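You operate a simulated robot arm through the tools that you are given. There is no shell and no other tool. Be economical: measure what you need, move in short steps, check, and stop when the job is done.

You are at the controls of a simulated two-armed robot. One attempt, no reset.

Task
Press the yellow test button two times. Take the copper block and leave it on top of the relays carton. Put the steel pail on the folder. Take the lid off the sample jar and lay it down on the top of the low platform. Put the 6 MM brass disc from the top of the low platform in the crate on the orange cart and the 8 MM brass disc on the top of the brown bench. Fetch the brown tape and set it on the black pad. Take the grey box that says "washers" from the top of the low platform and put it on the grey ledge. Take the orange cloth and leave it on the black gasket on the top of the low platform. The order is free. Set down upright: brass disc.
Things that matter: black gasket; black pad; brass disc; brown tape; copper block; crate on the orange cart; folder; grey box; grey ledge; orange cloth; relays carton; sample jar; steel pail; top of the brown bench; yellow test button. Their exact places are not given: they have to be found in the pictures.

It is judged by the outcome, as a careful person would: the job done as asked, and still so three seconds after it is handed in. It fails if anything else is knocked over, pushed out of place, dropped, spilled or broken. A push-on lid holds only when it is set on centred and level and pressed home; a screw cap is set on level and turned clockwise until tight. Flat cloth is picked up by pressing the open fingertips on it (5 to 10 N) and closing them slowly along it; thin cloth reads only 2 to 8 mm in the jaws.

Robot
Two 7-joint arms with two-finger parallel grippers on one trunk, on a base that drives. Base frame: it is fixed to the floor where the robot stands at the start and does not move with it; the origin is under the middle of the robot, x ahead of it, y to its left, z up. Units: m, rad, N and s.
The left shoulder is at the start at [0.05, 0.158, 1.183], the right one opposite. With the tool pointing down near the work surface each hand reaches from about 0.1 to 0.32 m from the robot's upright axis, wherever it stands, measured 20 degrees to its own side. Places, roughly: black gasket [-3.25, 5.25, 0.5]; black pad (9x9x2 cm) [-3.3, 4.3, 0.5]; brass disc [-4.25, 4.25, 0.5]; brown tape (7x7x2 cm) [-3.7, 4.1, 0.5]; copper block (7x4x3 cm) [0.4, -0.3, 0.8]; crate on the orange cart [-3.5, 7.2, 0.4]; folder (31x23x1 cm) [1.2, 0.1, 0.8]; grey box [-3.5, 4.75, 0.5]; grey ledge (18x14 cm) [-0.52, 3.78, 0.7]; orange cloth (7x9x3 cm) [-3.4, 5, 0.5]; relays carton [-3.25, -1.75, 0.5]; sample jar [-4.5, 4.25, 0.5]; steel pail [1.25, -0.25, 1]; top of the brown bench [-2.2, 1.4, 0.8]; yellow test button [0.6, 0, 0.9]. Payload 3.91 kg a hand.
The tool frame of a hand sits at the grasp point between the pads (the TCP): z along the fingers, y along the line on which they close. The tips reach 0.03 m beyond it. The gripper opens to 0.11 m. The fingers are 0.02 m wide and 0.01 m thick; the gripper's body (0.048 by 0.112 m) begins 0.055 m behind the TCP.
Orientation is that of the tool frame in the base frame, as [roll, pitch, yaw] about the fixed x, y, z axes, in that order (R = Rz(yaw) Ry(pitch) Rx(roll)). With the fingers straight down and closing along the base's y, the tool's x points along the base's -x, its y along +y and its z along -z.

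Tools
- The arms move only by the tool move_arm. It takes "left_rows", "right_rows" or both (then of equal length, played together; a hand with none holds still); each is a list of rows, each an object of numbers (a shift or turn left out is 0, a gripper value left out holds the last): "fingers": the opening, from 0 (shut) to 1 (fully open); "x", "y", "z": the shift along the tool's x, y, z in units of 50 mm (1.0 is 50 mm); "wx", "wy", "wz": the turn, a rotation vector about the tool's x, y, z in units of 4 degrees (1.0 is 4 degrees). In form: [{"fingers": .., "x": .., "y": .., "z": .., "wx": .., "wy": .., "wz": ..}, ...]. A call has 1 to 12 rows; each row shifts and turns the commanded pose from where the row before left it, along the tool's axes as they then stand. A call with a number of a shift or a turn outside -1 to 1 is refused whole. Rows are played at 5 a second. More than 0.05 m and 0.15 rad between two rows, or a gripper value outside its range, and nothing of the call is played. A pose out of reach is approached as far as the arm can. The call stops where the force on the tool passes 40 N (or 10 N more than at its start, if that is more) or the arm is blocked; 0.2 s more then pass. The fingers move at their own pace (about 0.153 m/s each) and stop on an object; they squeeze with about 25 N. The grip force told is the motor's: it shows also when the fingers shut on nothing. Time passes only in rows, and 0.2 s behind the last, so rows that do not move let the fingers close. It gives the time, the measured TCP pose, the force on the tool (base axes), the opening and the grip force at its end, in the units of the frame above (readings bear some noise), with the torque about the TCP (base axes, N m) and any sound that the robot's microphone picked up, and new pictures: "pictures" is both (left out), scene, wrist or none (wrist: the cameras of the hands that moved).
- Cameras (640 x 400 px; columns grow to the right, rows downward): "scene" is now at [0.1292, -0.0084, 1.332]; the picture's right is [-0.09, -1.00, 0.00], its down [-0.46, 0.04, -0.89] and it looks along [0.88, -0.08, -0.46] (base axes); focal length 274 px, centre (320, 200). "left" rides on the left gripper at [0.072, -0.017, -0.103] in its tool frame; the picture's right is [0.23, 0.97, 0.00], its down [-0.76, 0.18, -0.62] and it looks along [-0.61, 0.14, 0.78] (tool axes); focal length 222 px, centre (320, 200). "right" rides on the right gripper at [0.072, 0.017, -0.103] in its tool frame; the picture's right is [-0.23, 0.97, 0.00], its down [-0.76, -0.18, -0.62] and it looks along [-0.61, -0.14, 0.78] (tool axes); focal length 222 px, centre (320, 200).
- slide_trunk(by): slides the trunk up (or, below 0, down) by that many m; the arms and the scene camera ride with it, the base frame stays. It gives what a move gives, with no picture.
- roll_base(legs): drives the robot by 1 to 6 legs, each [ahead, turn to the left] in m and rad, along the robot's own axes; the way and the turn of a leg run together, so that a leg with both is an arc; at most 1.5 m and 3.142 rad a leg. The arms and the cameras ride along, it lands a little off, and it stops where it bumps. It gives what a move gives, and a new picture of the scene camera.
- pan_tilt(pan, tilt): turns the head with the scene camera to pan (to the left, within 1.396 rad either way) and tilt (down, from -0.506 to 1.204), counted from straight ahead of the robot. It gives what a move gives, and a new picture of the scene camera.
- probe_pixels(camera, pixels): for up to 12 pixels [column, row] of the newest picture of that camera ("zoom" is the newest enlarged one), the place [x, y, z] in the base frame of the surface seen there, good to about 0.002 m. The clock stands still meanwhile.
- zoom(camera, box): a new picture of the part [left, top, right, bottom] of that camera's present view, enlarged. The clock stands still meanwhile.
- hand_in(): hands the job in; it is judged then, once.

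Work in short steps. Measure before you move; look again where a grasp or a placing could have gone wrong, and mend it. You have 322 turns and 360 pictures in all, those below and enlarged ones among them. Open the grippers and draw the arms clear of the work before you hand the job in, unless the task says otherwise; then end with one line.

The tools are called as a command line: name --argument value ..., lists and objects as JSON in quotes. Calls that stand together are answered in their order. move_arm: Moves the arms, as the interface text tells. Its arguments: {"type":"object","properties":{"left_rows":{"type":"array"},"right_rows":{"type":"array"},"pictures":{"type":"string","enum":["both","scene","wrist","none"]}},"required":[]} The other tools are called the same way: slide_trunk (by) slides the trunk up or down; roll_base (legs) drives the base; pan_tilt (pan, tilt) turns the head that bears the scene camera; probe_pixels (camera, pixels) gives the place of the surface under pixels of a picture; zoom (camera, box) takes an enlarged picture of a part of a camera's view; hand_in () hands the job in.

At the start:

```text
clock: 0.0
left_tcp_pos: [0.3968, 0.0746, 1.1872]
left_ee_rot: [-3.14, 0.0, -3.136]
left_wrist_force: [0.4, 0.1, 0.4]
left_torque: [-0.01, -0.03, 0.01]
left_grip_width: 0.1097
left_finger_force: 0.1
right_tcp_pos: [0.3549, -0.1924, 1.1267]
right_ee_rot: [3.141, 0.0, -3.138]
right_wrist_force: [-0.3, -0.4, -0.2]
right_torque: [0.03, -0.01, -0.01]
right_grip_width: 0.1101
right_finger_force: 0.1
trunk travel left (down, up): [-0.425, 0.057]
robot x, y, heading: [0.0012, -0.0008, -0.001]
head pan, tilt: [-0.094, 0.483]
```

scene: 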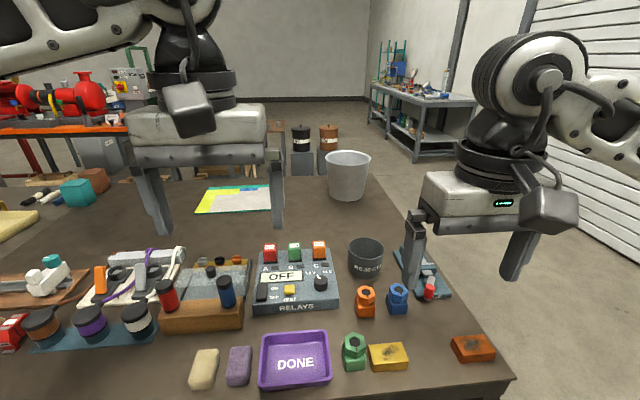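
right: 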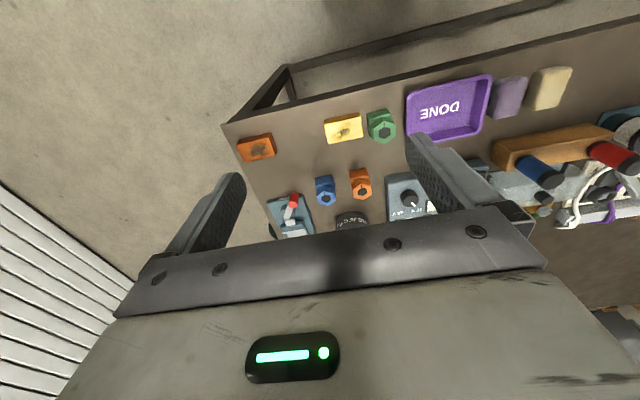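
left: 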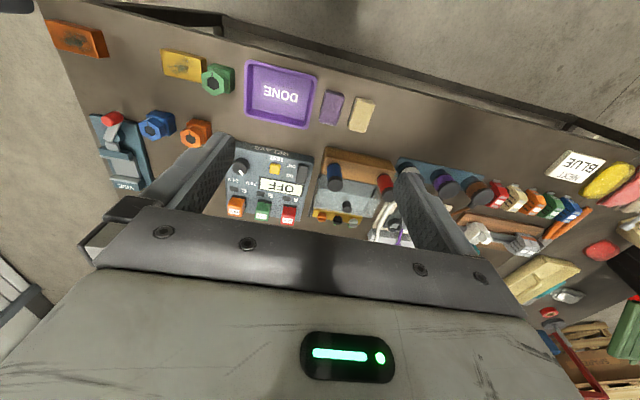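

I begin with closer looks at the relay panel and the blocks in front of me.

zoom --camera "scene" --box '[240, 230, 400, 330]'

probe_pixels --camera "scene" --pixels '[[290, 288], [290, 293], [473, 346], [458, 340], [492, 344], [388, 355], [347, 155], [347, 198], [328, 160], [370, 160], [232, 200], [440, 370]]'

```text
4.00 times, centred on (320, 280) of scene
```

zoom: 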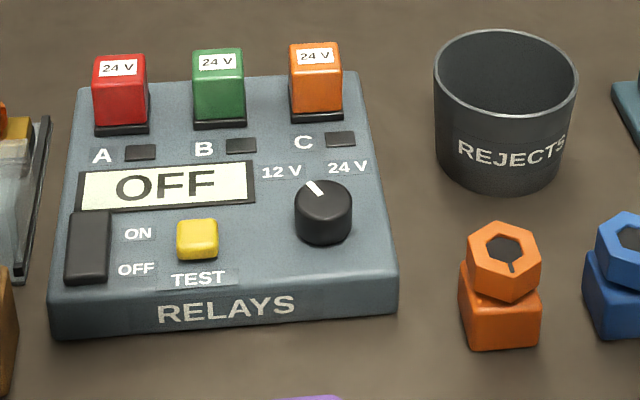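

```text
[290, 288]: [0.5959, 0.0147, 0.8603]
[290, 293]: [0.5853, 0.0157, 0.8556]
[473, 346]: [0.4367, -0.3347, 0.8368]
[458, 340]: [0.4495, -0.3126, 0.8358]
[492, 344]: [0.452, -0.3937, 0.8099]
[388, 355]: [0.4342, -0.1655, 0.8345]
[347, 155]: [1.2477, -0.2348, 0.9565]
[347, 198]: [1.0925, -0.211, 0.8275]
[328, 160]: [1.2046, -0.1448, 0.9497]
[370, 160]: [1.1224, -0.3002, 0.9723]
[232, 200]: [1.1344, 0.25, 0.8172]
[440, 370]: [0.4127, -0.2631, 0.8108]
```

The button top is near (0.596, 0.015, 0.861) and the copper-looking block near (0.437, -0.335), its top at about 0.836. I check the blocks up close before choosing.

zoom --camera "scene" --box '[340, 280, 532, 400]'

slide_trunk --by -0.15

```text
3.33 times, centred on (436, 340) of scene
```

zoom: 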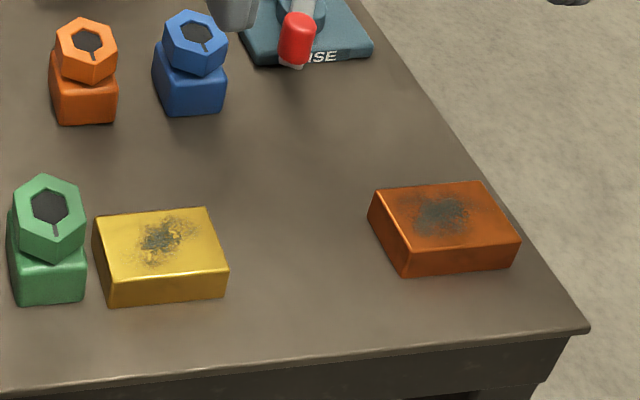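

```text
clock: 1.8
left_tcp_pos: [0.3974, 0.0742, 1.0372]
left_ee_rot: [-3.14, -0.001, -3.136]
left_wrist_force: [-0.2, 0.2, -0.1]
left_torque: [0.02, 0.01, 0.0]
left_grip_width: 0.11
left_finger_force: 0.1
right_tcp_pos: [0.3547, -0.193, 0.9766]
right_ee_rot: [3.14, -0.001, -3.137]
right_wrist_force: [1.0, -0.2, 0.1]
right_torque: [0.0, 0.03, -0.01]
right_grip_width: 0.1099
right_finger_force: 0.1
trunk travel left (down, up): [-0.275, 0.207]
robot x, y, heading: [0.0022, -0.0015, 0.003]
head pan, tilt: [-0.094, 0.483]
```

The copper block is the reddish one. I probe its top corners from the zoom, and bring the left hand, shut, over the button.

probe_pixels --camera "zoom" --pixels '[[380, 194], [480, 187], [512, 236], [406, 245], [440, 215]]'

move_arm --left_rows '[{"fingers": 0, "x": -1, "y": -0.4}, {"x": -1, "y": -0.4}, {"x": -1, "y": -0.4}, {"x": -1}, {}]'

```text
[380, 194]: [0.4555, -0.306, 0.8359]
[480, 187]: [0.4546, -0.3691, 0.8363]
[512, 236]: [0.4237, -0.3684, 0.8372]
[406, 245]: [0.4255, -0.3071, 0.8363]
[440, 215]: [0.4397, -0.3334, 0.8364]
```

```text
refused: row 1 steps farther than a row can; nothing moved
```

The combined step was over 50 mm, so I use smaller ones. The block is axis-aligned with its centre at (0.440, -0.338).

move_arm --left_rows '[{"fingers": 0, "x": -0.8, "y": -0.25}, {"x": -0.8, "y": -0.25}, {"x": -0.8, "y": -0.25}, {"x": -0.8, "y": -0.25}, {"x": -0.77, "y": -0.19}, {}]' --right_rows '[{"y": -0.7}, {"y": -0.7}, {"y": -0.75}, {"y": -0.75}, {"x": -0.85}, {"x": -0.85}]'

```text
clock: 3.1
left_tcp_pos: [0.5711, 0.0256, 1.0304]
left_ee_rot: [3.139, -0.001, -3.139]
left_wrist_force: [-0.4, -1.2, 0.0]
left_torque: [0.0, 0.0, 0.01]
left_grip_width: 0.0
left_finger_force: 24.9
left hand out of reach, approached as far as the arm can: row 5
right_tcp_pos: [0.438, -0.3392, 0.9765]
right_ee_rot: [3.139, -0.001, -3.139]
right_wrist_force: [0.4, -0.1, 0.2]
right_torque: [0.05, -0.02, 0.02]
right_grip_width: 0.1099
right_finger_force: 0.2
trunk travel left (down, up): [-0.275, 0.207]
robot x, y, heading: [-0.0027, 0.0011, -0.003]
head pan, tilt: [-0.094, 0.483]
```

scene: 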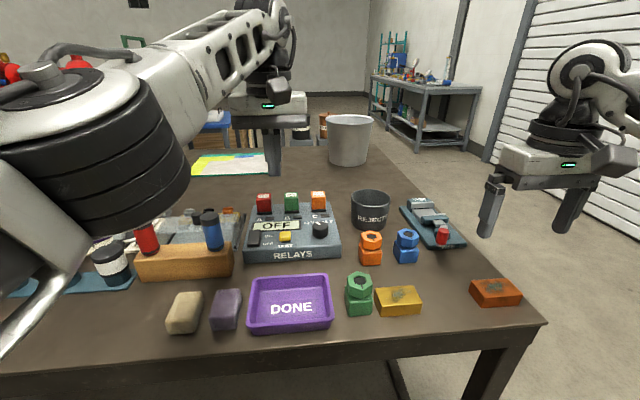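
right: 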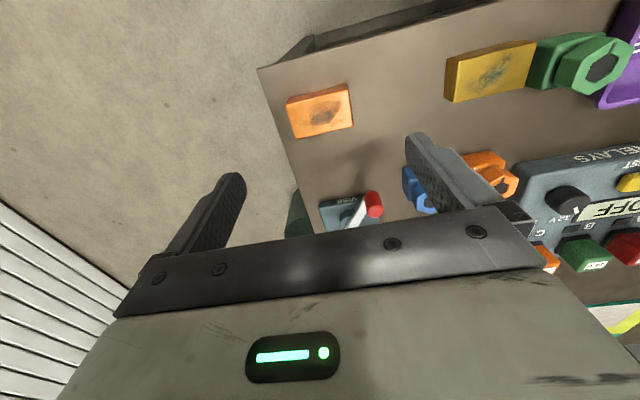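
left: 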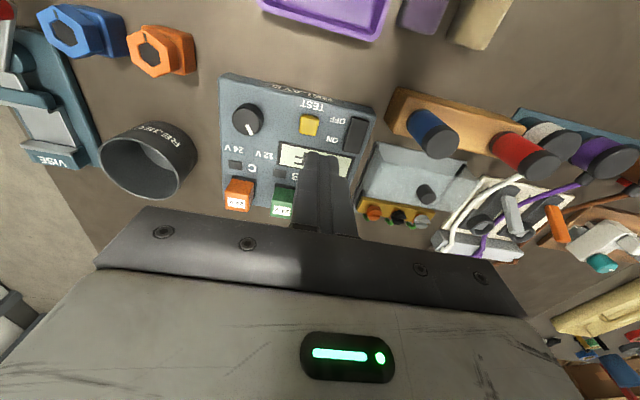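

The left arm is at full stretch at x=0.571; the right hand is centred over the copper block. I take the block first, with the TCP down to 0.843, and bring the left hand back a little.

move_arm --right_rows '[{"z": 0.9}, {"z": 0.9}, {"z": 0.87}, {}, {"fingers": 0}, {}, {}]' --pictures "wrist"

```text
clock: 4.8
left_tcp_pos: [0.5691, 0.0277, 1.0301]
left_ee_rot: [-3.14, 0.001, -3.136]
left_wrist_force: [-0.3, 0.2, -0.2]
left_torque: [0.02, -0.01, -0.02]
left_grip_width: 0.0003
left_finger_force: 24.6
right_tcp_pos: [0.4392, -0.3376, 0.8424]
right_ee_rot: [-3.141, 0.0, -3.137]
right_wrist_force: [-0.3, -0.1, 0.3]
right_torque: [-0.1, -0.07, -0.03]
right_grip_width: 0.0674
right_finger_force: 24.8
trunk travel left (down, up): [-0.275, 0.207]
robot x, y, heading: [-0.0014, -0.0013, 0.003]
head pan, tilt: [-0.094, 0.483]
```

right: 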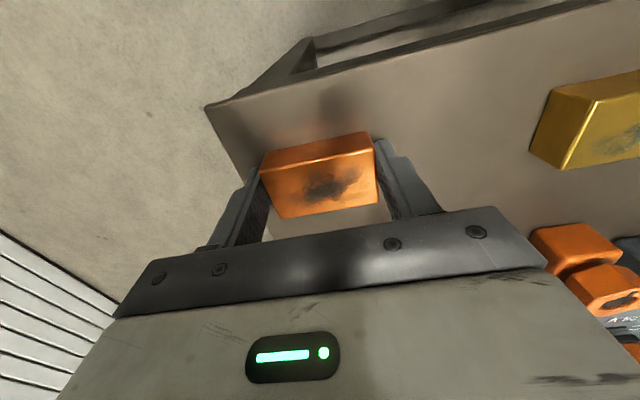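

The block is held (0.067). I lift it, and lower the left hand to see if its reach grows there.

move_arm --right_rows '[{"z": -0.9}, {"z": -0.9}, {"z": -0.9}, {"z": -0.5}, {}]' --left_rows '[{"z": 0.9}, {"z": 0.9}, {"x": -0.5}, {"y": -0.2}, {}]'

```text
clock: 6.0
left_tcp_pos: [0.5935, 0.0236, 0.9431]
left_ee_rot: [-3.137, -0.001, -3.137]
left_wrist_force: [0.4, 0.2, -0.8]
left_torque: [-0.03, -0.03, -0.02]
left_grip_width: 0.0
left_finger_force: 25.2
left hand out of reach, approached as far as the arm can: row 1, 2, 3, 4
right_tcp_pos: [0.4409, -0.3376, 1.0048]
right_ee_rot: [3.14, 0.001, -3.136]
right_wrist_force: [0.3, 0.1, -2.1]
right_torque: [-0.03, 0.0, 0.01]
right_grip_width: 0.0675
right_finger_force: 25.0
trunk travel left (down, up): [-0.275, 0.207]
robot x, y, heading: [0.0002, 0.0007, 0.005]
head pan, tilt: [-0.094, 0.483]
```

scene: 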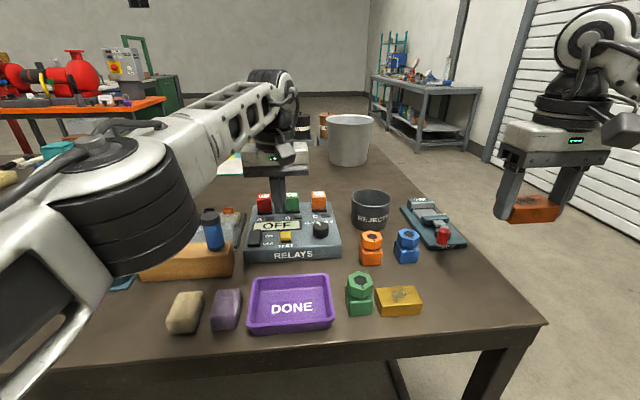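
right: 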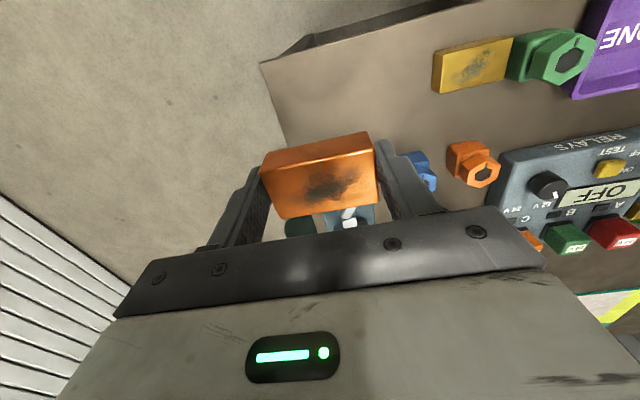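
left: 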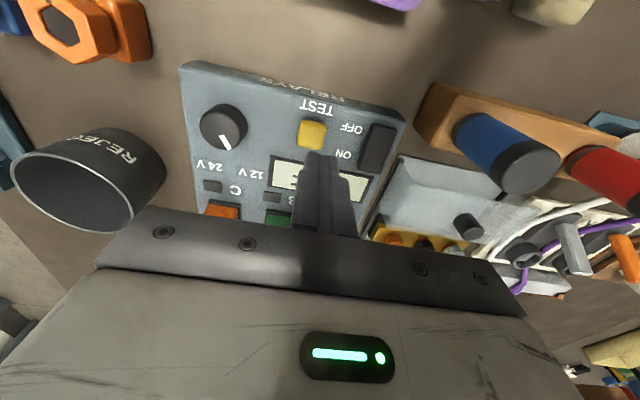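

Lower down the left hand reaches x=0.5935. I probe the button precisely in the left wrist picture (312,133).

probe_pixels --camera "left" --pixels '[[311, 130], [300, 122], [326, 124], [299, 142], [325, 146], [340, 130]]'

```text
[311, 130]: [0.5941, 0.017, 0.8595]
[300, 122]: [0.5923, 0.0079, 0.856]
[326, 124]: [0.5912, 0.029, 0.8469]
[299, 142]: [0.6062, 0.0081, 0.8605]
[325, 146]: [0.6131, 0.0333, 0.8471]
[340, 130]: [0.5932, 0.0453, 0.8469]
```

The button centre is about (0.599, 0.016), top 0.860. I shift over it and go down to just above.

move_arm --left_rows '[{"x": -0.12, "y": -0.15}, {"z": 0.4}, {"z": 0.5}, {}]' --pictures "wrist"

```text
clock: 7.0
left_tcp_pos: [0.5925, 0.0192, 0.8961]
left_ee_rot: [-3.139, 0.0, -3.134]
left_wrist_force: [0.6, 0.4, -0.3]
left_torque: [0.02, -0.02, 0.0]
left_grip_width: 0.0
left_finger_force: 25.4
left hand out of reach, approached as far as the arm can: row 1, 2
right_tcp_pos: [0.4409, -0.3366, 1.0054]
right_ee_rot: [-3.141, 0.0, -3.137]
right_wrist_force: [-0.5, -0.2, -3.5]
right_torque: [0.03, 0.03, -0.01]
right_grip_width: 0.0676
right_finger_force: 24.7
trunk travel left (down, up): [-0.275, 0.207]
robot x, y, heading: [0.0066, 0.0005, 0.004]
head pan, tilt: [-0.094, 0.483]
```

left: 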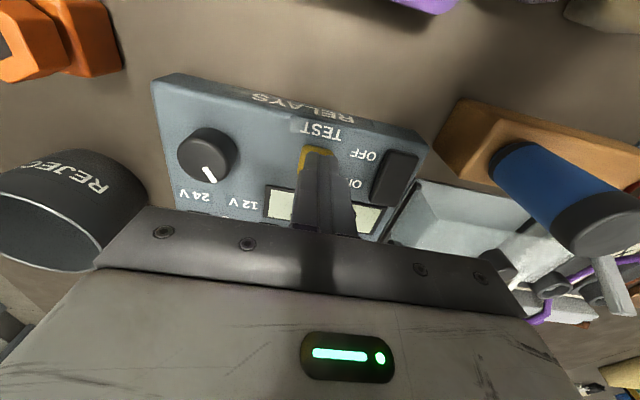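

The tip is over the button (318,152). I nudge 3 mm to centre and press slowly, reading force and sound.

move_arm --left_rows '[{"x": -0.08, "y": -0.07}, {"z": 0.06}, {"z": 0.06}, {"z": 0.06}, {}]' --pictures "none"

```text
clock: 8.2
left_tcp_pos: [0.5953, 0.0163, 0.8881]
left_ee_rot: [-3.139, 0.001, -3.135]
left_wrist_force: [0.4, 0.1, 2.0]
left_torque: [0.02, 0.04, 0.01]
left_grip_width: 0.0001
left_finger_force: 24.9
right_tcp_pos: [0.4409, -0.3365, 1.0067]
right_ee_rot: [3.141, -0.001, -3.136]
right_wrist_force: [0.5, 0.2, -2.5]
right_torque: [-0.01, 0.03, 0.02]
right_grip_width: 0.068
right_finger_force: 25.5
trunk travel left (down, up): [-0.275, 0.207]
robot x, y, heading: [-0.0006, -0.0007, 0.003]
head pan, tilt: [-0.094, 0.483]
```

Contact starts (2 N). I press on slowly.

move_arm --left_rows '[{"z": 0.04}, {"z": 0.04}, {}]' --pictures "none"

```text
clock: 8.9
left_tcp_pos: [0.5959, 0.0161, 0.8845]
left_ee_rot: [-3.14, 0.001, -3.136]
left_wrist_force: [2.1, -1.2, 5.3]
left_torque: [0.0, -0.1, 0.01]
left_grip_width: 0.0
left_finger_force: 24.9
right_tcp_pos: [0.4413, -0.3365, 1.0058]
right_ee_rot: [-3.141, 0.0, -3.138]
right_wrist_force: [-0.4, -0.2, -2.5]
right_torque: [-0.03, 0.04, -0.01]
right_grip_width: 0.0677
right_finger_force: 24.8
trunk travel left (down, up): [-0.275, 0.207]
robot x, y, heading: [0.0006, 0.0024, 0.003]
head pan, tilt: [-0.094, 0.483]
heard: click
```

A click: one press. I release fully and check that it comes back.

move_arm --left_rows '[{"z": -0.15}, {"z": -0.15}, {}, {}]' --pictures "none"

move_arm --left_rows '[{"z": 0.15}, {"z": 0.07}, {"z": 0.04}, {"z": 0.04}, {}]' --pictures "none"

```text
clock: 9.9
left_tcp_pos: [0.594, 0.0155, 0.8981]
left_ee_rot: [-3.139, 0.001, -3.136]
left_wrist_force: [-0.2, -0.5, -0.4]
left_torque: [0.0, 0.02, 0.02]
left_grip_width: 0.0002
left_finger_force: 24.5
right_tcp_pos: [0.4416, -0.3373, 1.0061]
right_ee_rot: [-3.141, -0.001, -3.135]
right_wrist_force: [-0.3, -0.1, -3.3]
right_torque: [0.0, 0.03, -0.01]
right_grip_width: 0.0676
right_finger_force: 25.4
trunk travel left (down, up): [-0.275, 0.207]
robot x, y, heading: [-0.0023, -0.001, 0.001]
head pan, tilt: [-0.094, 0.483]
```

```text
clock: 11.2
left_tcp_pos: [0.5953, 0.0152, 0.8843]
left_ee_rot: [-3.139, 0.003, -3.134]
left_wrist_force: [0.8, 1.3, 6.0]
left_torque: [0.01, -0.04, -0.01]
left_grip_width: 0.0
left_finger_force: 24.9
right_tcp_pos: [0.4418, -0.3362, 1.0061]
right_ee_rot: [3.141, 0.002, -3.138]
right_wrist_force: [0.5, 0.4, -3.3]
right_torque: [-0.01, 0.04, 0.02]
right_grip_width: 0.0674
right_finger_force: 25.5
trunk travel left (down, up): [-0.275, 0.207]
robot x, y, heading: [-0.0004, -0.0023, -0.003]
head pan, tilt: [-0.094, 0.483]
heard: click
```

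The second click is heard. I raise the left hand and pull both hands in for driving.

move_arm --left_rows '[{"z": -0.5}, {"z": -0.9}, {"z": -0.9, "x": 0.4}, {"z": -0.6, "x": 0.8}, {"x": 1}, {"x": 1}, {"x": 0.9}]' --right_rows '[{}, {}, {"z": -0.5}, {"x": 0.8}, {"x": 0.8}, {"x": 0.5, "y": 0.5}, {"y": 0.8}]' --pictures "scene"

```text
clock: 12.8
left_tcp_pos: [0.5418, 0.0028, 1.0711]
left_ee_rot: [-3.141, -0.001, -3.133]
left_wrist_force: [0.6, -0.7, 0.1]
left_torque: [-0.06, -0.01, 0.01]
left_grip_width: 0.0
left_finger_force: 25.4
left hand out of reach, approached as far as the arm can: row 2, 3, 4, 5, 6, 7
right_tcp_pos: [0.3339, -0.2686, 1.0288]
right_ee_rot: [-3.141, 0.0, -3.138]
right_wrist_force: [0.2, 1.4, -2.8]
right_torque: [-0.01, -0.01, 0.01]
right_grip_width: 0.0677
right_finger_force: 24.8
trunk travel left (down, up): [-0.275, 0.207]
robot x, y, heading: [0.0011, -0.0036, -0.002]
head pan, tilt: [-0.094, 0.483]
```

scene: 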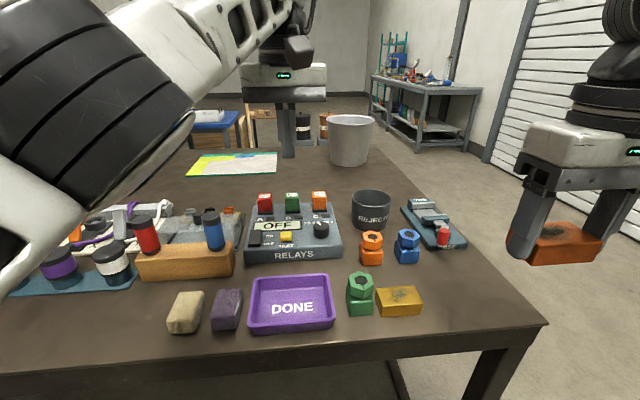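

Left is still reported out of reach, and its commanded pose seems to lag. I keep drawing it back.

move_arm --left_rows '[{"x": 1}, {"x": 1}, {"x": 1}, {"x": 0.5, "y": 0.7}, {"y": 0.8}]' --pictures "none"

pan_tilt --pan 0 --tilt 0.35

```text
clock: 13.9
left_tcp_pos: [0.5269, 0.0259, 1.0881]
left_ee_rot: [3.142, 0.001, -3.133]
left_wrist_force: [-1.1, -1.1, 0.5]
left_torque: [0.05, -0.03, -0.02]
left_grip_width: 0.0
left_finger_force: 25.1
left hand out of reach, approached as far as the arm can: row 1, 2, 3, 4
right_tcp_pos: [0.3348, -0.2711, 1.0285]
right_ee_rot: [3.141, -0.002, -3.138]
right_wrist_force: [-0.1, -0.6, -2.9]
right_torque: [0.05, 0.0, -0.02]
right_grip_width: 0.068
right_finger_force: 24.6
trunk travel left (down, up): [-0.275, 0.207]
robot x, y, heading: [0.0032, 0.0032, 0.002]
head pan, tilt: [-0.094, 0.483]
```

```text
clock: 14.6
left_tcp_pos: [0.5276, 0.0266, 1.0882]
left_ee_rot: [-3.14, -0.001, -3.133]
left_wrist_force: [0.7, 0.0, -0.2]
left_torque: [0.04, 0.01, -0.01]
left_grip_width: 0.0
left_finger_force: 25.0
right_tcp_pos: [0.336, -0.2706, 1.0291]
right_ee_rot: [3.141, 0.001, -3.137]
right_wrist_force: [-0.5, 0.2, -3.4]
right_torque: [0.02, 0.02, 0.04]
right_grip_width: 0.0676
right_finger_force: 24.8
trunk travel left (down, up): [-0.275, 0.207]
robot x, y, heading: [0.0001, -0.0027, 0.003]
head pan, tilt: [0.0, 0.351]
```

scene: 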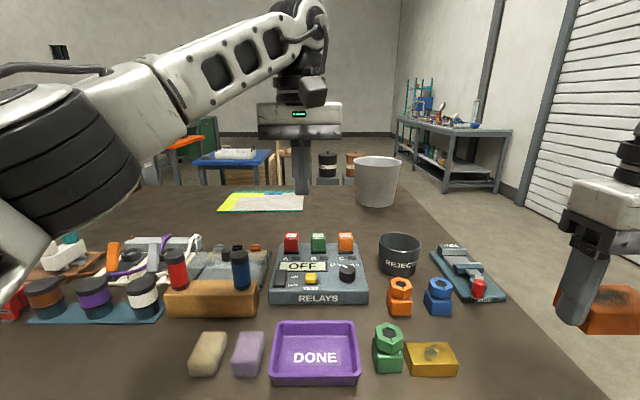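

The left arm is nearly straight, so pulling radially stalls. I lower it first to bend the elbow (the lamps below top out near 0.9), then draw it back.

move_arm --left_rows '[{"z": 0.8}, {"z": 0.8}, {"x": 0.5}, {"x": 0.8}, {"x": 0.8}, {"x": 0.8}, {"x": 0.8}]' --pictures "none"

```text
clock: 16.2
left_tcp_pos: [0.3396, 0.0241, 1.0065]
left_ee_rot: [3.141, 0.001, -3.136]
left_wrist_force: [0.0, 0.7, -0.6]
left_torque: [-0.02, 0.03, 0.02]
left_grip_width: 0.0
left_finger_force: 25.4
right_tcp_pos: [0.3344, -0.2709, 1.0283]
right_ee_rot: [3.141, 0.0, -3.137]
right_wrist_force: [-1.0, -0.1, -2.4]
right_torque: [0.02, 0.0, 0.0]
right_grip_width: 0.0675
right_finger_force: 24.8
trunk travel left (down, up): [-0.275, 0.207]
robot x, y, heading: [-0.001, -0.0007, -0.004]
head pan, tilt: [0.0, 0.351]
```

Now the table extent: I probe its right and far edges and the pail/folder to plan where to stand.

probe_pixels --camera "scene" --pixels '[[560, 340], [500, 265], [450, 225], [412, 195], [350, 190], [210, 190], [222, 208], [302, 207], [298, 193], [235, 194], [378, 158], [376, 204]]'

zoom --camera "scene" --box '[190, 100, 510, 300]'

```text
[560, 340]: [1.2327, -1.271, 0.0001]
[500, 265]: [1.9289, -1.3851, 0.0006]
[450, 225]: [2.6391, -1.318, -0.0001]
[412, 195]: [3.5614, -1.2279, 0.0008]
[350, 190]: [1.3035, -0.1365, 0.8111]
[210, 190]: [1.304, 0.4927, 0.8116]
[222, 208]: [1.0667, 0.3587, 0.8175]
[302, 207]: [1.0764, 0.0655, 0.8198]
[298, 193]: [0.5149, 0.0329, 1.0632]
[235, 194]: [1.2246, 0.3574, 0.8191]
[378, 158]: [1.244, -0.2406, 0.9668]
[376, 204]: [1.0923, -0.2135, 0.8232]
```

```text
2.00 times, centred on (350, 200) of scene
```

zoom: 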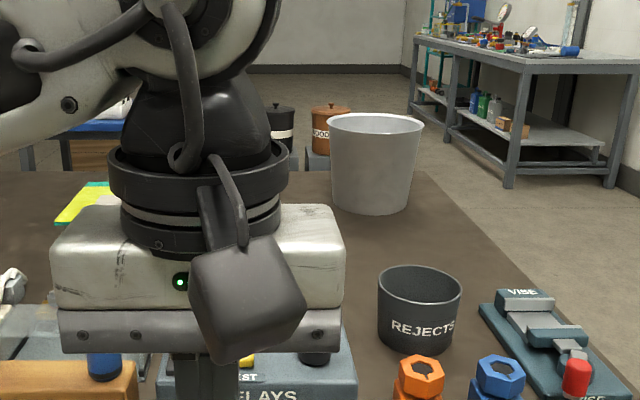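

The table ends near x≈1.4, and the folder spans about x 1.06–1.29, y 0.05–0.36. I will go around the right side to the far side, turning right first to check the way.

roll_base --legs '[[0, -1.571]]'

```text
clock: 20.5
left_tcp_pos: [0.0198, -0.3416, 1.0058]
left_ee_rot: [-3.14, 0.0, 1.564]
left_wrist_force: [-0.1, 0.5, 0.1]
left_torque: [0.01, 0.02, 0.0]
left_grip_width: 0.0003
left_finger_force: 25.0
right_tcp_pos: [-0.276, -0.3314, 1.0292]
right_ee_rot: [-3.141, -0.001, 1.562]
right_wrist_force: [-0.1, 0.5, -3.4]
right_torque: [0.03, -0.01, -0.06]
right_grip_width: 0.0678
right_finger_force: 25.1
trunk travel left (down, up): [-0.275, 0.207]
robot x, y, heading: [0.0002, 0.0002, -1.58]
head pan, tilt: [0.0, 0.351]
```

scene: 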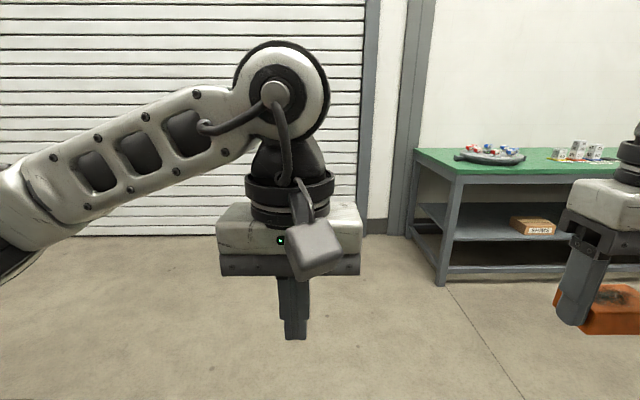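

The shutter wall is more than 2 m off, so the lane is free. I drive round to the far side of the table.

roll_base --legs '[[0.98, 0], [0, 1.571], [1.4, 0], [0.4, 0], [0, 1.571]]'

```text
clock: 33.9
left_tcp_pos: [1.3516, -0.929, 1.007]
left_ee_rot: [-3.14, 0.003, -3.139]
left_wrist_force: [-0.3, -0.1, 0.6]
left_torque: [0.01, -0.03, 0.01]
left_grip_width: 0.0
left_finger_force: 25.2
right_tcp_pos: [1.3455, -1.2235, 1.0292]
right_ee_rot: [-3.141, -0.001, -3.139]
right_wrist_force: [-0.4, -0.2, -3.3]
right_torque: [-0.01, -0.01, 0.0]
right_grip_width: 0.0678
right_finger_force: 24.8
trunk travel left (down, up): [-0.275, 0.207]
robot x, y, heading: [1.0122, -0.9517, -0.001]
head pan, tilt: [0.0, 0.351]
stopped in leg 3: the robot was blocked; the commanded pose is now the measured one
```

scene: 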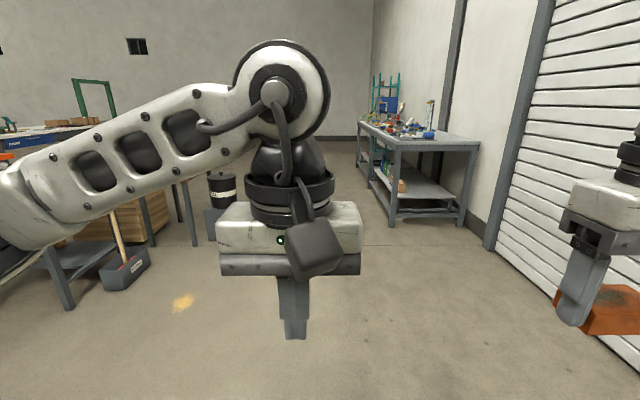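

Something blocked me at x≈1.0. I look left towards the table and pail.

pan_tilt --pan 1.3 --tilt 0.6

```text
clock: 35.4
left_tcp_pos: [1.3521, -0.9288, 1.0065]
left_ee_rot: [-3.14, 0.002, -3.139]
left_wrist_force: [0.0, 0.0, 0.0]
left_torque: [-0.05, 0.02, -0.02]
left_grip_width: 0.0
left_finger_force: 24.8
right_tcp_pos: [1.3454, -1.223, 1.0285]
right_ee_rot: [3.141, -0.001, -3.14]
right_wrist_force: [-1.2, 0.2, -3.6]
right_torque: [0.01, 0.03, 0.0]
right_grip_width: 0.0677
right_finger_force: 25.4
trunk travel left (down, up): [-0.275, 0.207]
robot x, y, heading: [1.0129, -0.9522, -0.001]
head pan, tilt: [1.3, 0.6]
```

scene: 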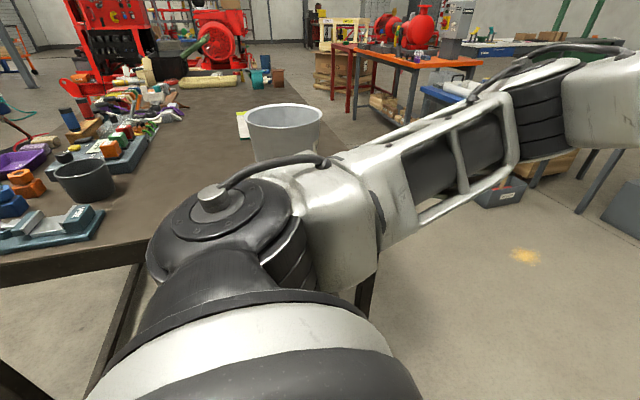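

The left elbow overhangs the table near the pail. I probe whether the pail has moved.

probe_pixels --camera "scene" --pixels '[[284, 105], [247, 120], [321, 118], [283, 128], [262, 175], [310, 240], [240, 200], [295, 215]]'

zoom --camera "scene" --box '[160, 70, 400, 220]'

```text
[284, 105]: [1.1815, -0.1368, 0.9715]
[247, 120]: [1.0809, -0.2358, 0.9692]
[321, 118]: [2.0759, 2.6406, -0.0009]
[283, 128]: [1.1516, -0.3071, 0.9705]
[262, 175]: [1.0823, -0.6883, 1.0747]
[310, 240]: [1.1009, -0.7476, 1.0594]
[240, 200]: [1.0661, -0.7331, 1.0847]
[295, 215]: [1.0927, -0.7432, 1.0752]
```

```text
2.67 times, centred on (280, 145) of scene
```

zoom: 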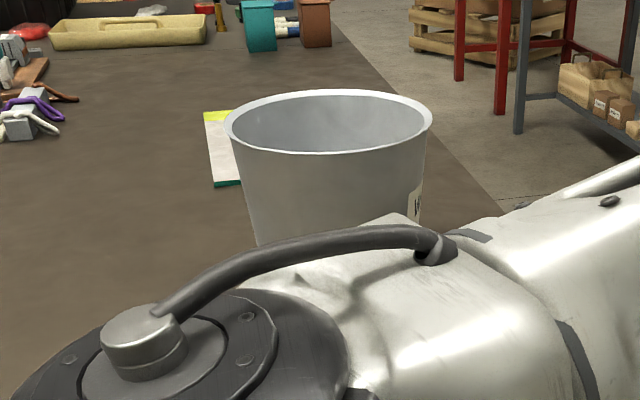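

The pail is where it was. I look down ahead for an obstacle on the floor.

pan_tilt --pan 0.5 --tilt 1.0

pan_tilt --pan -0.6 --tilt 0.8

```text
clock: 36.5
left_tcp_pos: [1.3505, -0.9283, 1.0058]
left_ee_rot: [-3.139, 0.001, -3.139]
left_wrist_force: [0.5, -1.2, 0.8]
left_torque: [-0.01, -0.02, 0.0]
left_grip_width: 0.0
left_finger_force: 25.1
right_tcp_pos: [1.345, -1.2231, 1.0292]
right_ee_rot: [3.141, 0.002, -3.14]
right_wrist_force: [-0.2, -0.9, -3.1]
right_torque: [-0.04, 0.01, 0.04]
right_grip_width: 0.0675
right_finger_force: 24.8
trunk travel left (down, up): [-0.275, 0.207]
robot x, y, heading: [1.0087, -0.9497, -0.003]
head pan, tilt: [0.499, 1.0]
```

scene: 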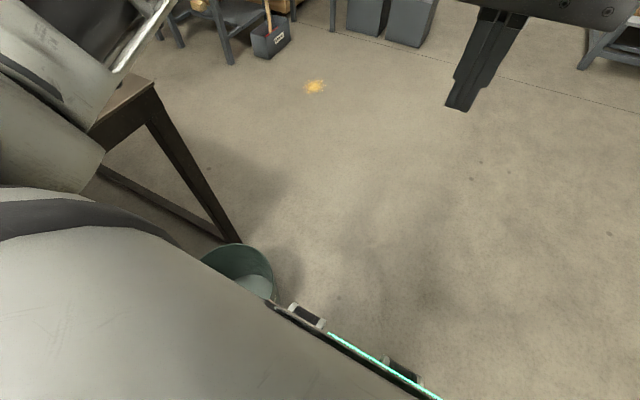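

```text
clock: 37.8
left_tcp_pos: [1.3514, -0.9292, 1.0069]
left_ee_rot: [-3.14, 0.003, -3.138]
left_wrist_force: [0.1, -0.2, 1.2]
left_torque: [-0.03, -0.03, -0.05]
left_grip_width: 0.0
left_finger_force: 25.2
right_tcp_pos: [1.3459, -1.2226, 1.0292]
right_ee_rot: [-3.141, -0.001, -3.139]
right_wrist_force: [0.5, 0.5, -2.8]
right_torque: [-0.01, 0.04, 0.01]
right_grip_width: 0.0675
right_finger_force: 25.1
trunk travel left (down, up): [-0.275, 0.207]
robot x, y, heading: [1.0104, -0.9506, -0.001]
head pan, tilt: [-0.6, 0.799]
```

scene: 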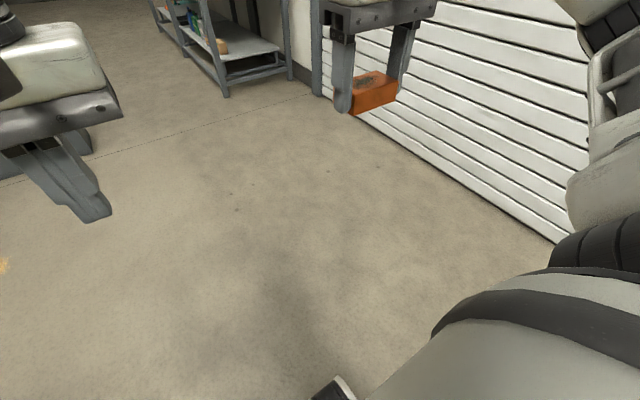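

A green bin by the table leg touched the base's left front corner. I back up and look at it.

roll_base --legs '[[-0.3, 0]]'

pan_tilt --pan 0.4 --tilt 1.0

```text
clock: 39.8
left_tcp_pos: [1.0549, -0.9292, 1.0058]
left_ee_rot: [-3.14, 0.002, -3.139]
left_wrist_force: [-0.1, -0.6, -0.1]
left_torque: [0.01, 0.0, 0.0]
left_grip_width: 0.0
left_finger_force: 24.8
right_tcp_pos: [1.0488, -1.2234, 1.0288]
right_ee_rot: [-3.142, 0.001, -3.14]
right_wrist_force: [-0.8, -0.7, -2.7]
right_torque: [-0.03, -0.04, 0.02]
right_grip_width: 0.0677
right_finger_force: 24.9
trunk travel left (down, up): [-0.275, 0.207]
robot x, y, heading: [0.712, -0.9504, -0.0]
head pan, tilt: [-0.6, 0.799]
```

scene: 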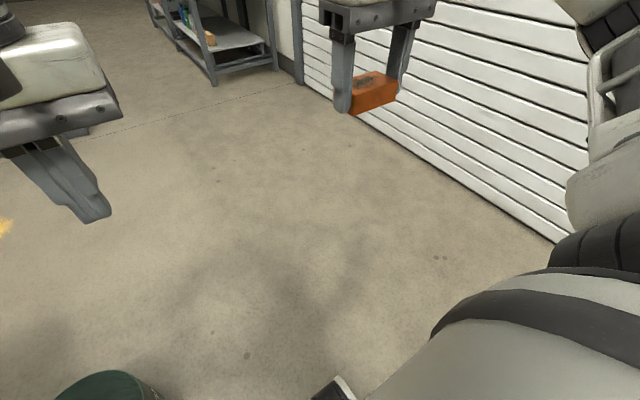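

```text
clock: 41.1
left_tcp_pos: [1.0554, -0.9287, 1.006]
left_ee_rot: [-3.14, 0.001, -3.14]
left_wrist_force: [-0.2, -0.3, -0.7]
left_torque: [0.02, 0.01, 0.0]
left_grip_width: 0.0
left_finger_force: 25.4
right_tcp_pos: [1.0485, -1.2233, 1.0291]
right_ee_rot: [3.142, -0.001, -3.141]
right_wrist_force: [0.3, -0.2, -1.9]
right_torque: [0.04, 0.01, 0.03]
right_grip_width: 0.0675
right_finger_force: 25.2
trunk travel left (down, up): [-0.275, 0.207]
robot x, y, heading: [0.7137, -0.9536, -0.001]
head pan, tilt: [0.4, 1.0]
```

scene: 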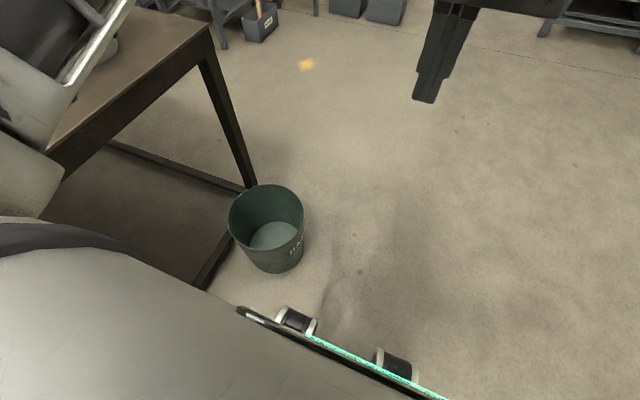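

probe_pixels --camera "scene" --pixels '[[230, 210], [303, 212], [266, 186], [268, 250], [272, 272], [300, 262], [238, 308], [440, 398], [253, 185]]'

```text
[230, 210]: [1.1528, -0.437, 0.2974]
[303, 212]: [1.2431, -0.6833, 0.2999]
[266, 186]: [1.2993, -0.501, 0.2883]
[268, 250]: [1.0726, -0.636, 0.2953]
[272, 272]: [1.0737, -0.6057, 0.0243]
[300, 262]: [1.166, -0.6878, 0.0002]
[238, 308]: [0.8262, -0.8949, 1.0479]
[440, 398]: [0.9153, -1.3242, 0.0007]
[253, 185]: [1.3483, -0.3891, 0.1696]
```

The bin is at about (1.18, -0.56) with r≈0.12, still standing by the leg. I give it a wide berth: out to y≈-1.25, past it to x≈1.92, then up the far side.

roll_base --legs '[[0, -0.785], [0.42, 0], [0, 0.785], [0.92, 0], [0, 1.571]]'

pan_tilt --pan 0 --tilt 0.6

```text
clock: 56.2
left_tcp_pos: [1.9509, -0.8893, 1.0066]
left_ee_rot: [-3.141, 0.003, -1.58]
left_wrist_force: [0.4, -0.5, -0.4]
left_torque: [-0.03, -0.01, 0.0]
left_grip_width: 0.0001
left_finger_force: 25.2
right_tcp_pos: [2.2443, -0.8978, 1.0288]
right_ee_rot: [3.14, 0.0, -1.582]
right_wrist_force: [-0.4, 0.0, -2.3]
right_torque: [0.0, 0.02, 0.01]
right_grip_width: 0.0678
right_finger_force: 24.5
trunk travel left (down, up): [-0.275, 0.207]
robot x, y, heading: [1.9665, -1.225, 1.561]
head pan, tilt: [0.4, 1.0]
```

scene: 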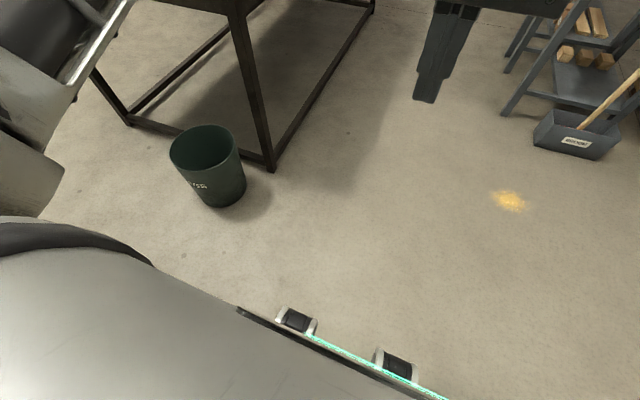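

```text
clock: 57.0
left_tcp_pos: [1.9508, -0.8878, 1.0067]
left_ee_rot: [-3.139, 0.002, -1.58]
left_wrist_force: [-0.4, 0.0, -0.1]
left_torque: [-0.02, -0.03, 0.07]
left_grip_width: 0.0
left_finger_force: 25.0
right_tcp_pos: [2.2436, -0.8989, 1.0285]
right_ee_rot: [-3.141, 0.002, -1.581]
right_wrist_force: [0.3, 0.3, -2.7]
right_torque: [-0.04, 0.02, -0.03]
right_grip_width: 0.0676
right_finger_force: 25.4
trunk travel left (down, up): [-0.275, 0.207]
robot x, y, heading: [1.9715, -1.2287, 1.557]
head pan, tilt: [0.0, 0.6]
```

scene: 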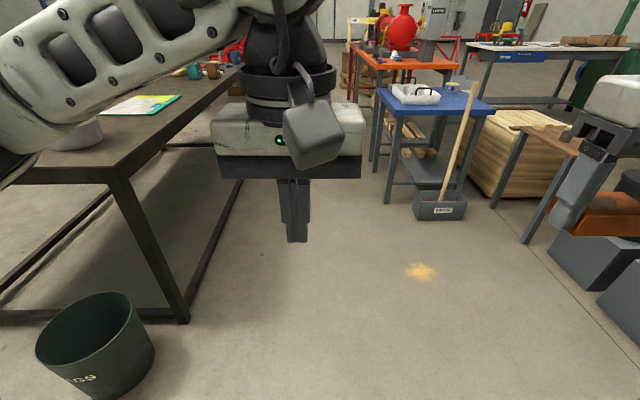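

The way up is clear. I probe the table edge, blue table, broom bin and the yellow spot to choose my standing point.

probe_pixels --camera "scene" --pixels '[[205, 110], [185, 318], [385, 92], [440, 205], [468, 90], [415, 215], [420, 272], [160, 97], [600, 270], [520, 240]]'

```text
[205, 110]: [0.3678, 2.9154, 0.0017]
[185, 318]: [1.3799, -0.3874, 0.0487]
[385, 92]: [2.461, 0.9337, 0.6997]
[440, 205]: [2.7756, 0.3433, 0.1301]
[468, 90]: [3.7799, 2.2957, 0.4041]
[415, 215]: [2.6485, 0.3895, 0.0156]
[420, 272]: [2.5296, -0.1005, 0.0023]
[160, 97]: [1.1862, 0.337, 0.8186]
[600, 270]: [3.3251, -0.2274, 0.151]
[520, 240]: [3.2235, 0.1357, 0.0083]
```

Clear. I drive to about (1.97, 0), turn to face the table and edge up to x≈1.75.

roll_base --legs '[[1.24, 0], [0, 1.59], [0.2, 0]]'

```text
clock: 68.3
left_tcp_pos: [1.4569, -0.0135, 1.007]
left_ee_rot: [-3.141, 0.0, -0.003]
left_wrist_force: [0.5, -0.3, 0.5]
left_torque: [0.0, 0.02, -0.02]
left_grip_width: 0.0
left_finger_force: 24.7
right_tcp_pos: [1.4659, 0.2816, 1.0293]
right_ee_rot: [-3.14, -0.001, -0.004]
right_wrist_force: [0.4, -1.4, -2.4]
right_torque: [0.02, -0.04, 0.04]
right_grip_width: 0.0677
right_finger_force: 24.7
trunk travel left (down, up): [-0.275, 0.207]
robot x, y, heading: [1.7963, 0.0053, 3.133]
head pan, tilt: [0.0, 0.6]
```

scene: 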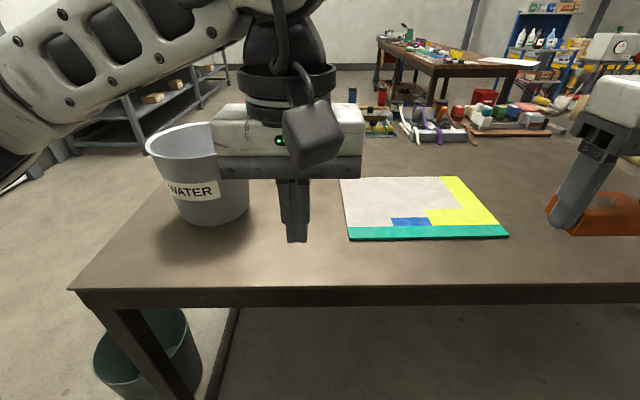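

The pail says WATER, so I must check whether it's full. I probe its rim, the folder corners, and the table edge.

probe_pixels --camera "scene" --pixels '[[148, 145], [160, 135], [185, 160], [210, 124], [185, 152], [206, 222], [342, 180], [456, 178], [506, 235], [350, 238], [110, 280], [400, 290]]'

zoom --camera "scene" --box '[120, 100, 280, 240]'

```text
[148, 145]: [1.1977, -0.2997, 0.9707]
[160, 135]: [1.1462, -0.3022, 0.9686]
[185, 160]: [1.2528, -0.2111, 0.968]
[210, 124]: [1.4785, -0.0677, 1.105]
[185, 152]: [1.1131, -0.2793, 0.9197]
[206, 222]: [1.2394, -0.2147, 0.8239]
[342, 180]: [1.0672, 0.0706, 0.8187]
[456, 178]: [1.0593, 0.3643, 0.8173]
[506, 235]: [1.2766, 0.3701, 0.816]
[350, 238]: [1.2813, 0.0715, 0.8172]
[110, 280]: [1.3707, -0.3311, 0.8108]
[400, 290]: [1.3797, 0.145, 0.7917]
```

```text
2.86 times, centred on (200, 170) of scene
```

zoom: 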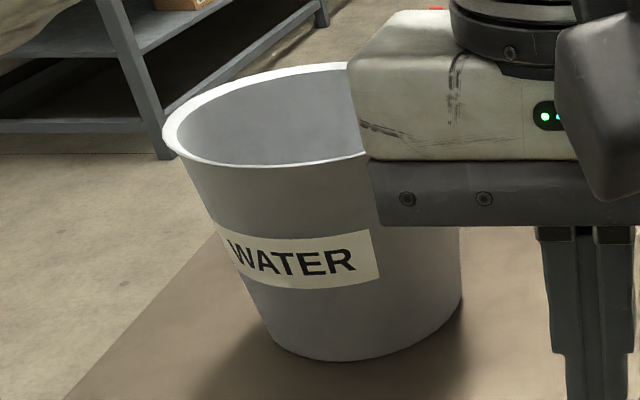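

The pail's centre is near (1.166, -0.222), rim radius ~0.088, rim height 0.970; inside looks empty but I'll verify from above. I move up a little closer, raise the trunk, then turn the left hand so that it can pinch the near rim radially.

roll_base --legs '[[0.05, 0]]'

slide_trunk --by 0.06

move_arm --left_rows '[{"wz": 1}, {"wz": 1}, {"wz": 1}, {"wz": 1}, {"wz": 1}, {"wz": 1}, {"wz": 1}, {"wz": 1}, {"wz": 1, "fingers": 0.6}, {"wz": 1}, {"wz": 1}, {"wz": 1}]'

```text
clock: 69.3
left_tcp_pos: [1.4076, -0.0121, 1.0069]
left_ee_rot: [-3.139, 0.0, -0.005]
left_wrist_force: [0.2, 0.7, 0.0]
left_torque: [0.01, 0.02, -0.01]
left_grip_width: 0.0
left_finger_force: 24.5
right_tcp_pos: [1.4157, 0.2812, 1.0284]
right_ee_rot: [-3.141, -0.001, -0.005]
right_wrist_force: [-0.9, -0.4, -3.7]
right_torque: [0.01, -0.04, -0.01]
right_grip_width: 0.068
right_finger_force: 24.7
trunk travel left (down, up): [-0.275, 0.207]
robot x, y, heading: [1.7526, 0.0091, 3.131]
head pan, tilt: [0.0, 0.6]
```

scene: 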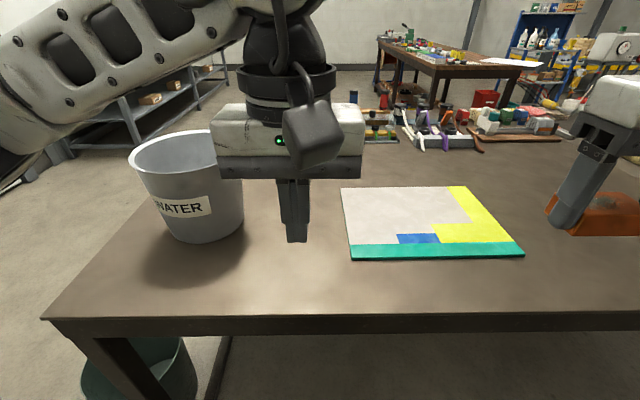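

```text
clock: 70.3
left_tcp_pos: [1.407, -0.0119, 1.0662]
left_ee_rot: [3.141, 0.001, -0.006]
left_wrist_force: [0.1, -1.0, 0.3]
left_torque: [0.02, 0.02, 0.0]
left_grip_width: 0.0
left_finger_force: 24.9
right_tcp_pos: [1.4162, 0.2819, 1.0882]
right_ee_rot: [3.141, 0.0, -0.006]
right_wrist_force: [-0.4, 0.2, -3.3]
right_torque: [-0.03, -0.02, -0.03]
right_grip_width: 0.0675
right_finger_force: 24.9
trunk travel left (down, up): [-0.335, 0.147]
robot x, y, heading: [1.748, 0.0078, 3.135]
head pan, tilt: [0.0, 0.6]
```

```text
clock: 72.9
left_tcp_pos: [1.4078, -0.0129, 1.0672]
left_ee_rot: [-3.142, 0.0, -0.844]
left_wrist_force: [-0.2, 0.7, 0.4]
left_torque: [-0.05, -0.01, 0.03]
left_grip_width: 0.0659
left_finger_force: 0.1
right_tcp_pos: [1.4163, 0.2814, 1.0887]
right_ee_rot: [3.141, 0.002, -0.006]
right_wrist_force: [-0.3, 0.3, -2.8]
right_torque: [-0.01, -0.04, -0.01]
right_grip_width: 0.0677
right_finger_force: 25.1
trunk travel left (down, up): [-0.335, 0.147]
robot x, y, heading: [1.7503, 0.0057, 3.134]
head pan, tilt: [0.0, 0.6]
```

scene: 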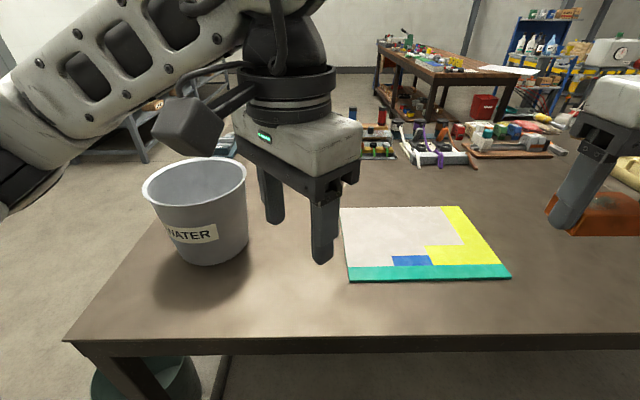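
left: 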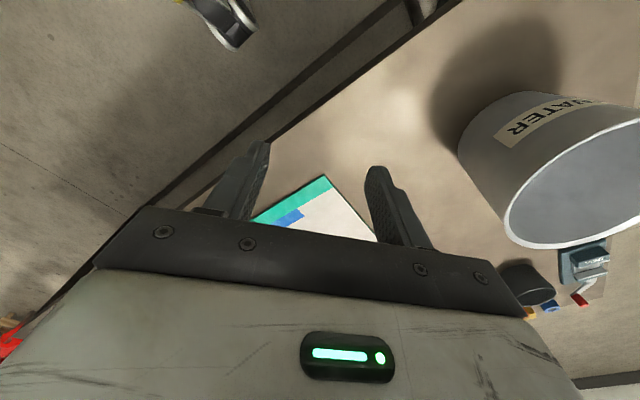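

The hand is turned 48°; that suffices to pinch the rim point facing it. I probe rim and the inside in the left camera to see whether it's empty.

probe_pixels --camera "left" --pixels '[[590, 180], [560, 200], [620, 170], [505, 225], [530, 243], [560, 248], [600, 243], [520, 180], [632, 127]]'

probe_pixels --camera "scene" --pixels '[[143, 188], [246, 178], [160, 202], [190, 206], [220, 201], [240, 190], [185, 163], [195, 180], [170, 185], [215, 262]]'

```text
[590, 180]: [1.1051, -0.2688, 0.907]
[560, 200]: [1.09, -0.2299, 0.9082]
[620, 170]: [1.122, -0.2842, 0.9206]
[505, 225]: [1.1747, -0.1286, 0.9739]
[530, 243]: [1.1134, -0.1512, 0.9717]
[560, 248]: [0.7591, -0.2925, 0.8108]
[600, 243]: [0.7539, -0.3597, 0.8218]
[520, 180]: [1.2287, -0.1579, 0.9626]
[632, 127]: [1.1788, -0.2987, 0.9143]
```

```text
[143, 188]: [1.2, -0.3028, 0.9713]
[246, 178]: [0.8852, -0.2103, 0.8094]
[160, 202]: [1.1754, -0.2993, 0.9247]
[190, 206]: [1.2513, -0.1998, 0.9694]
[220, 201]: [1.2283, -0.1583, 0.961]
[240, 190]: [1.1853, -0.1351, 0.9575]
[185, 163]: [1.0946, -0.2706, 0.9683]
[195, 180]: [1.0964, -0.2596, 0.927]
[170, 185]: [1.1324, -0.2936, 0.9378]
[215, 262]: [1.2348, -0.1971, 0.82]
```

No water shows above 0.907 at least. I move the left hand along its closing line to over the rim point (1.230, -0.161), then look.

move_arm --left_rows '[{"y": 0.9}, {"y": 0.9}, {"y": 0.9}, {"y": 0.9}, {"y": 0.9, "x": -0.15}, {"y": 0.1}, {}]'

```text
clock: 74.5
left_tcp_pos: [1.2664, -0.1401, 1.0677]
left_ee_rot: [3.14, 0.003, -0.84]
left_wrist_force: [-0.7, -1.5, -0.9]
left_torque: [-0.02, 0.0, 0.01]
left_grip_width: 0.066
left_finger_force: 0.1
left hand out of reach, approached as far as the arm can: row 5, 6
right_tcp_pos: [1.4163, 0.2832, 1.0895]
right_ee_rot: [3.141, -0.001, -0.007]
right_wrist_force: [0.3, -0.5, -3.1]
right_torque: [-0.01, -0.01, 0.0]
right_grip_width: 0.0677
right_finger_force: 24.5
trunk travel left (down, up): [-0.335, 0.147]
robot x, y, heading: [1.7485, 0.0072, 3.135]
head pan, tilt: [0.0, 0.6]
```

scene: 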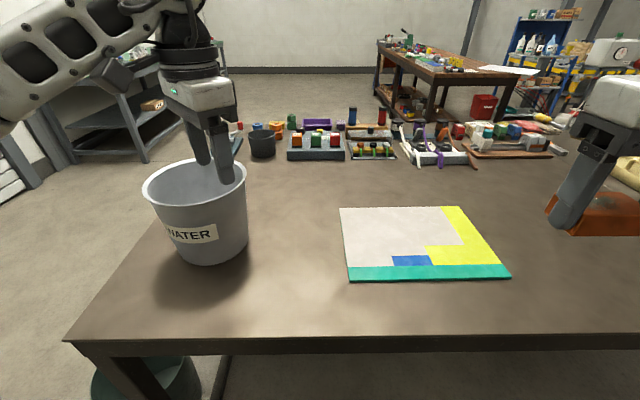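
left: 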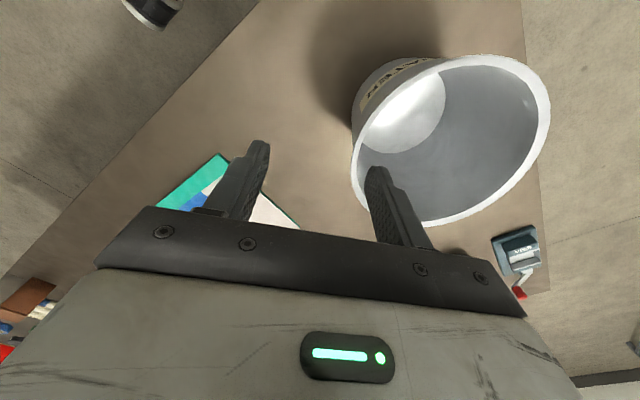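

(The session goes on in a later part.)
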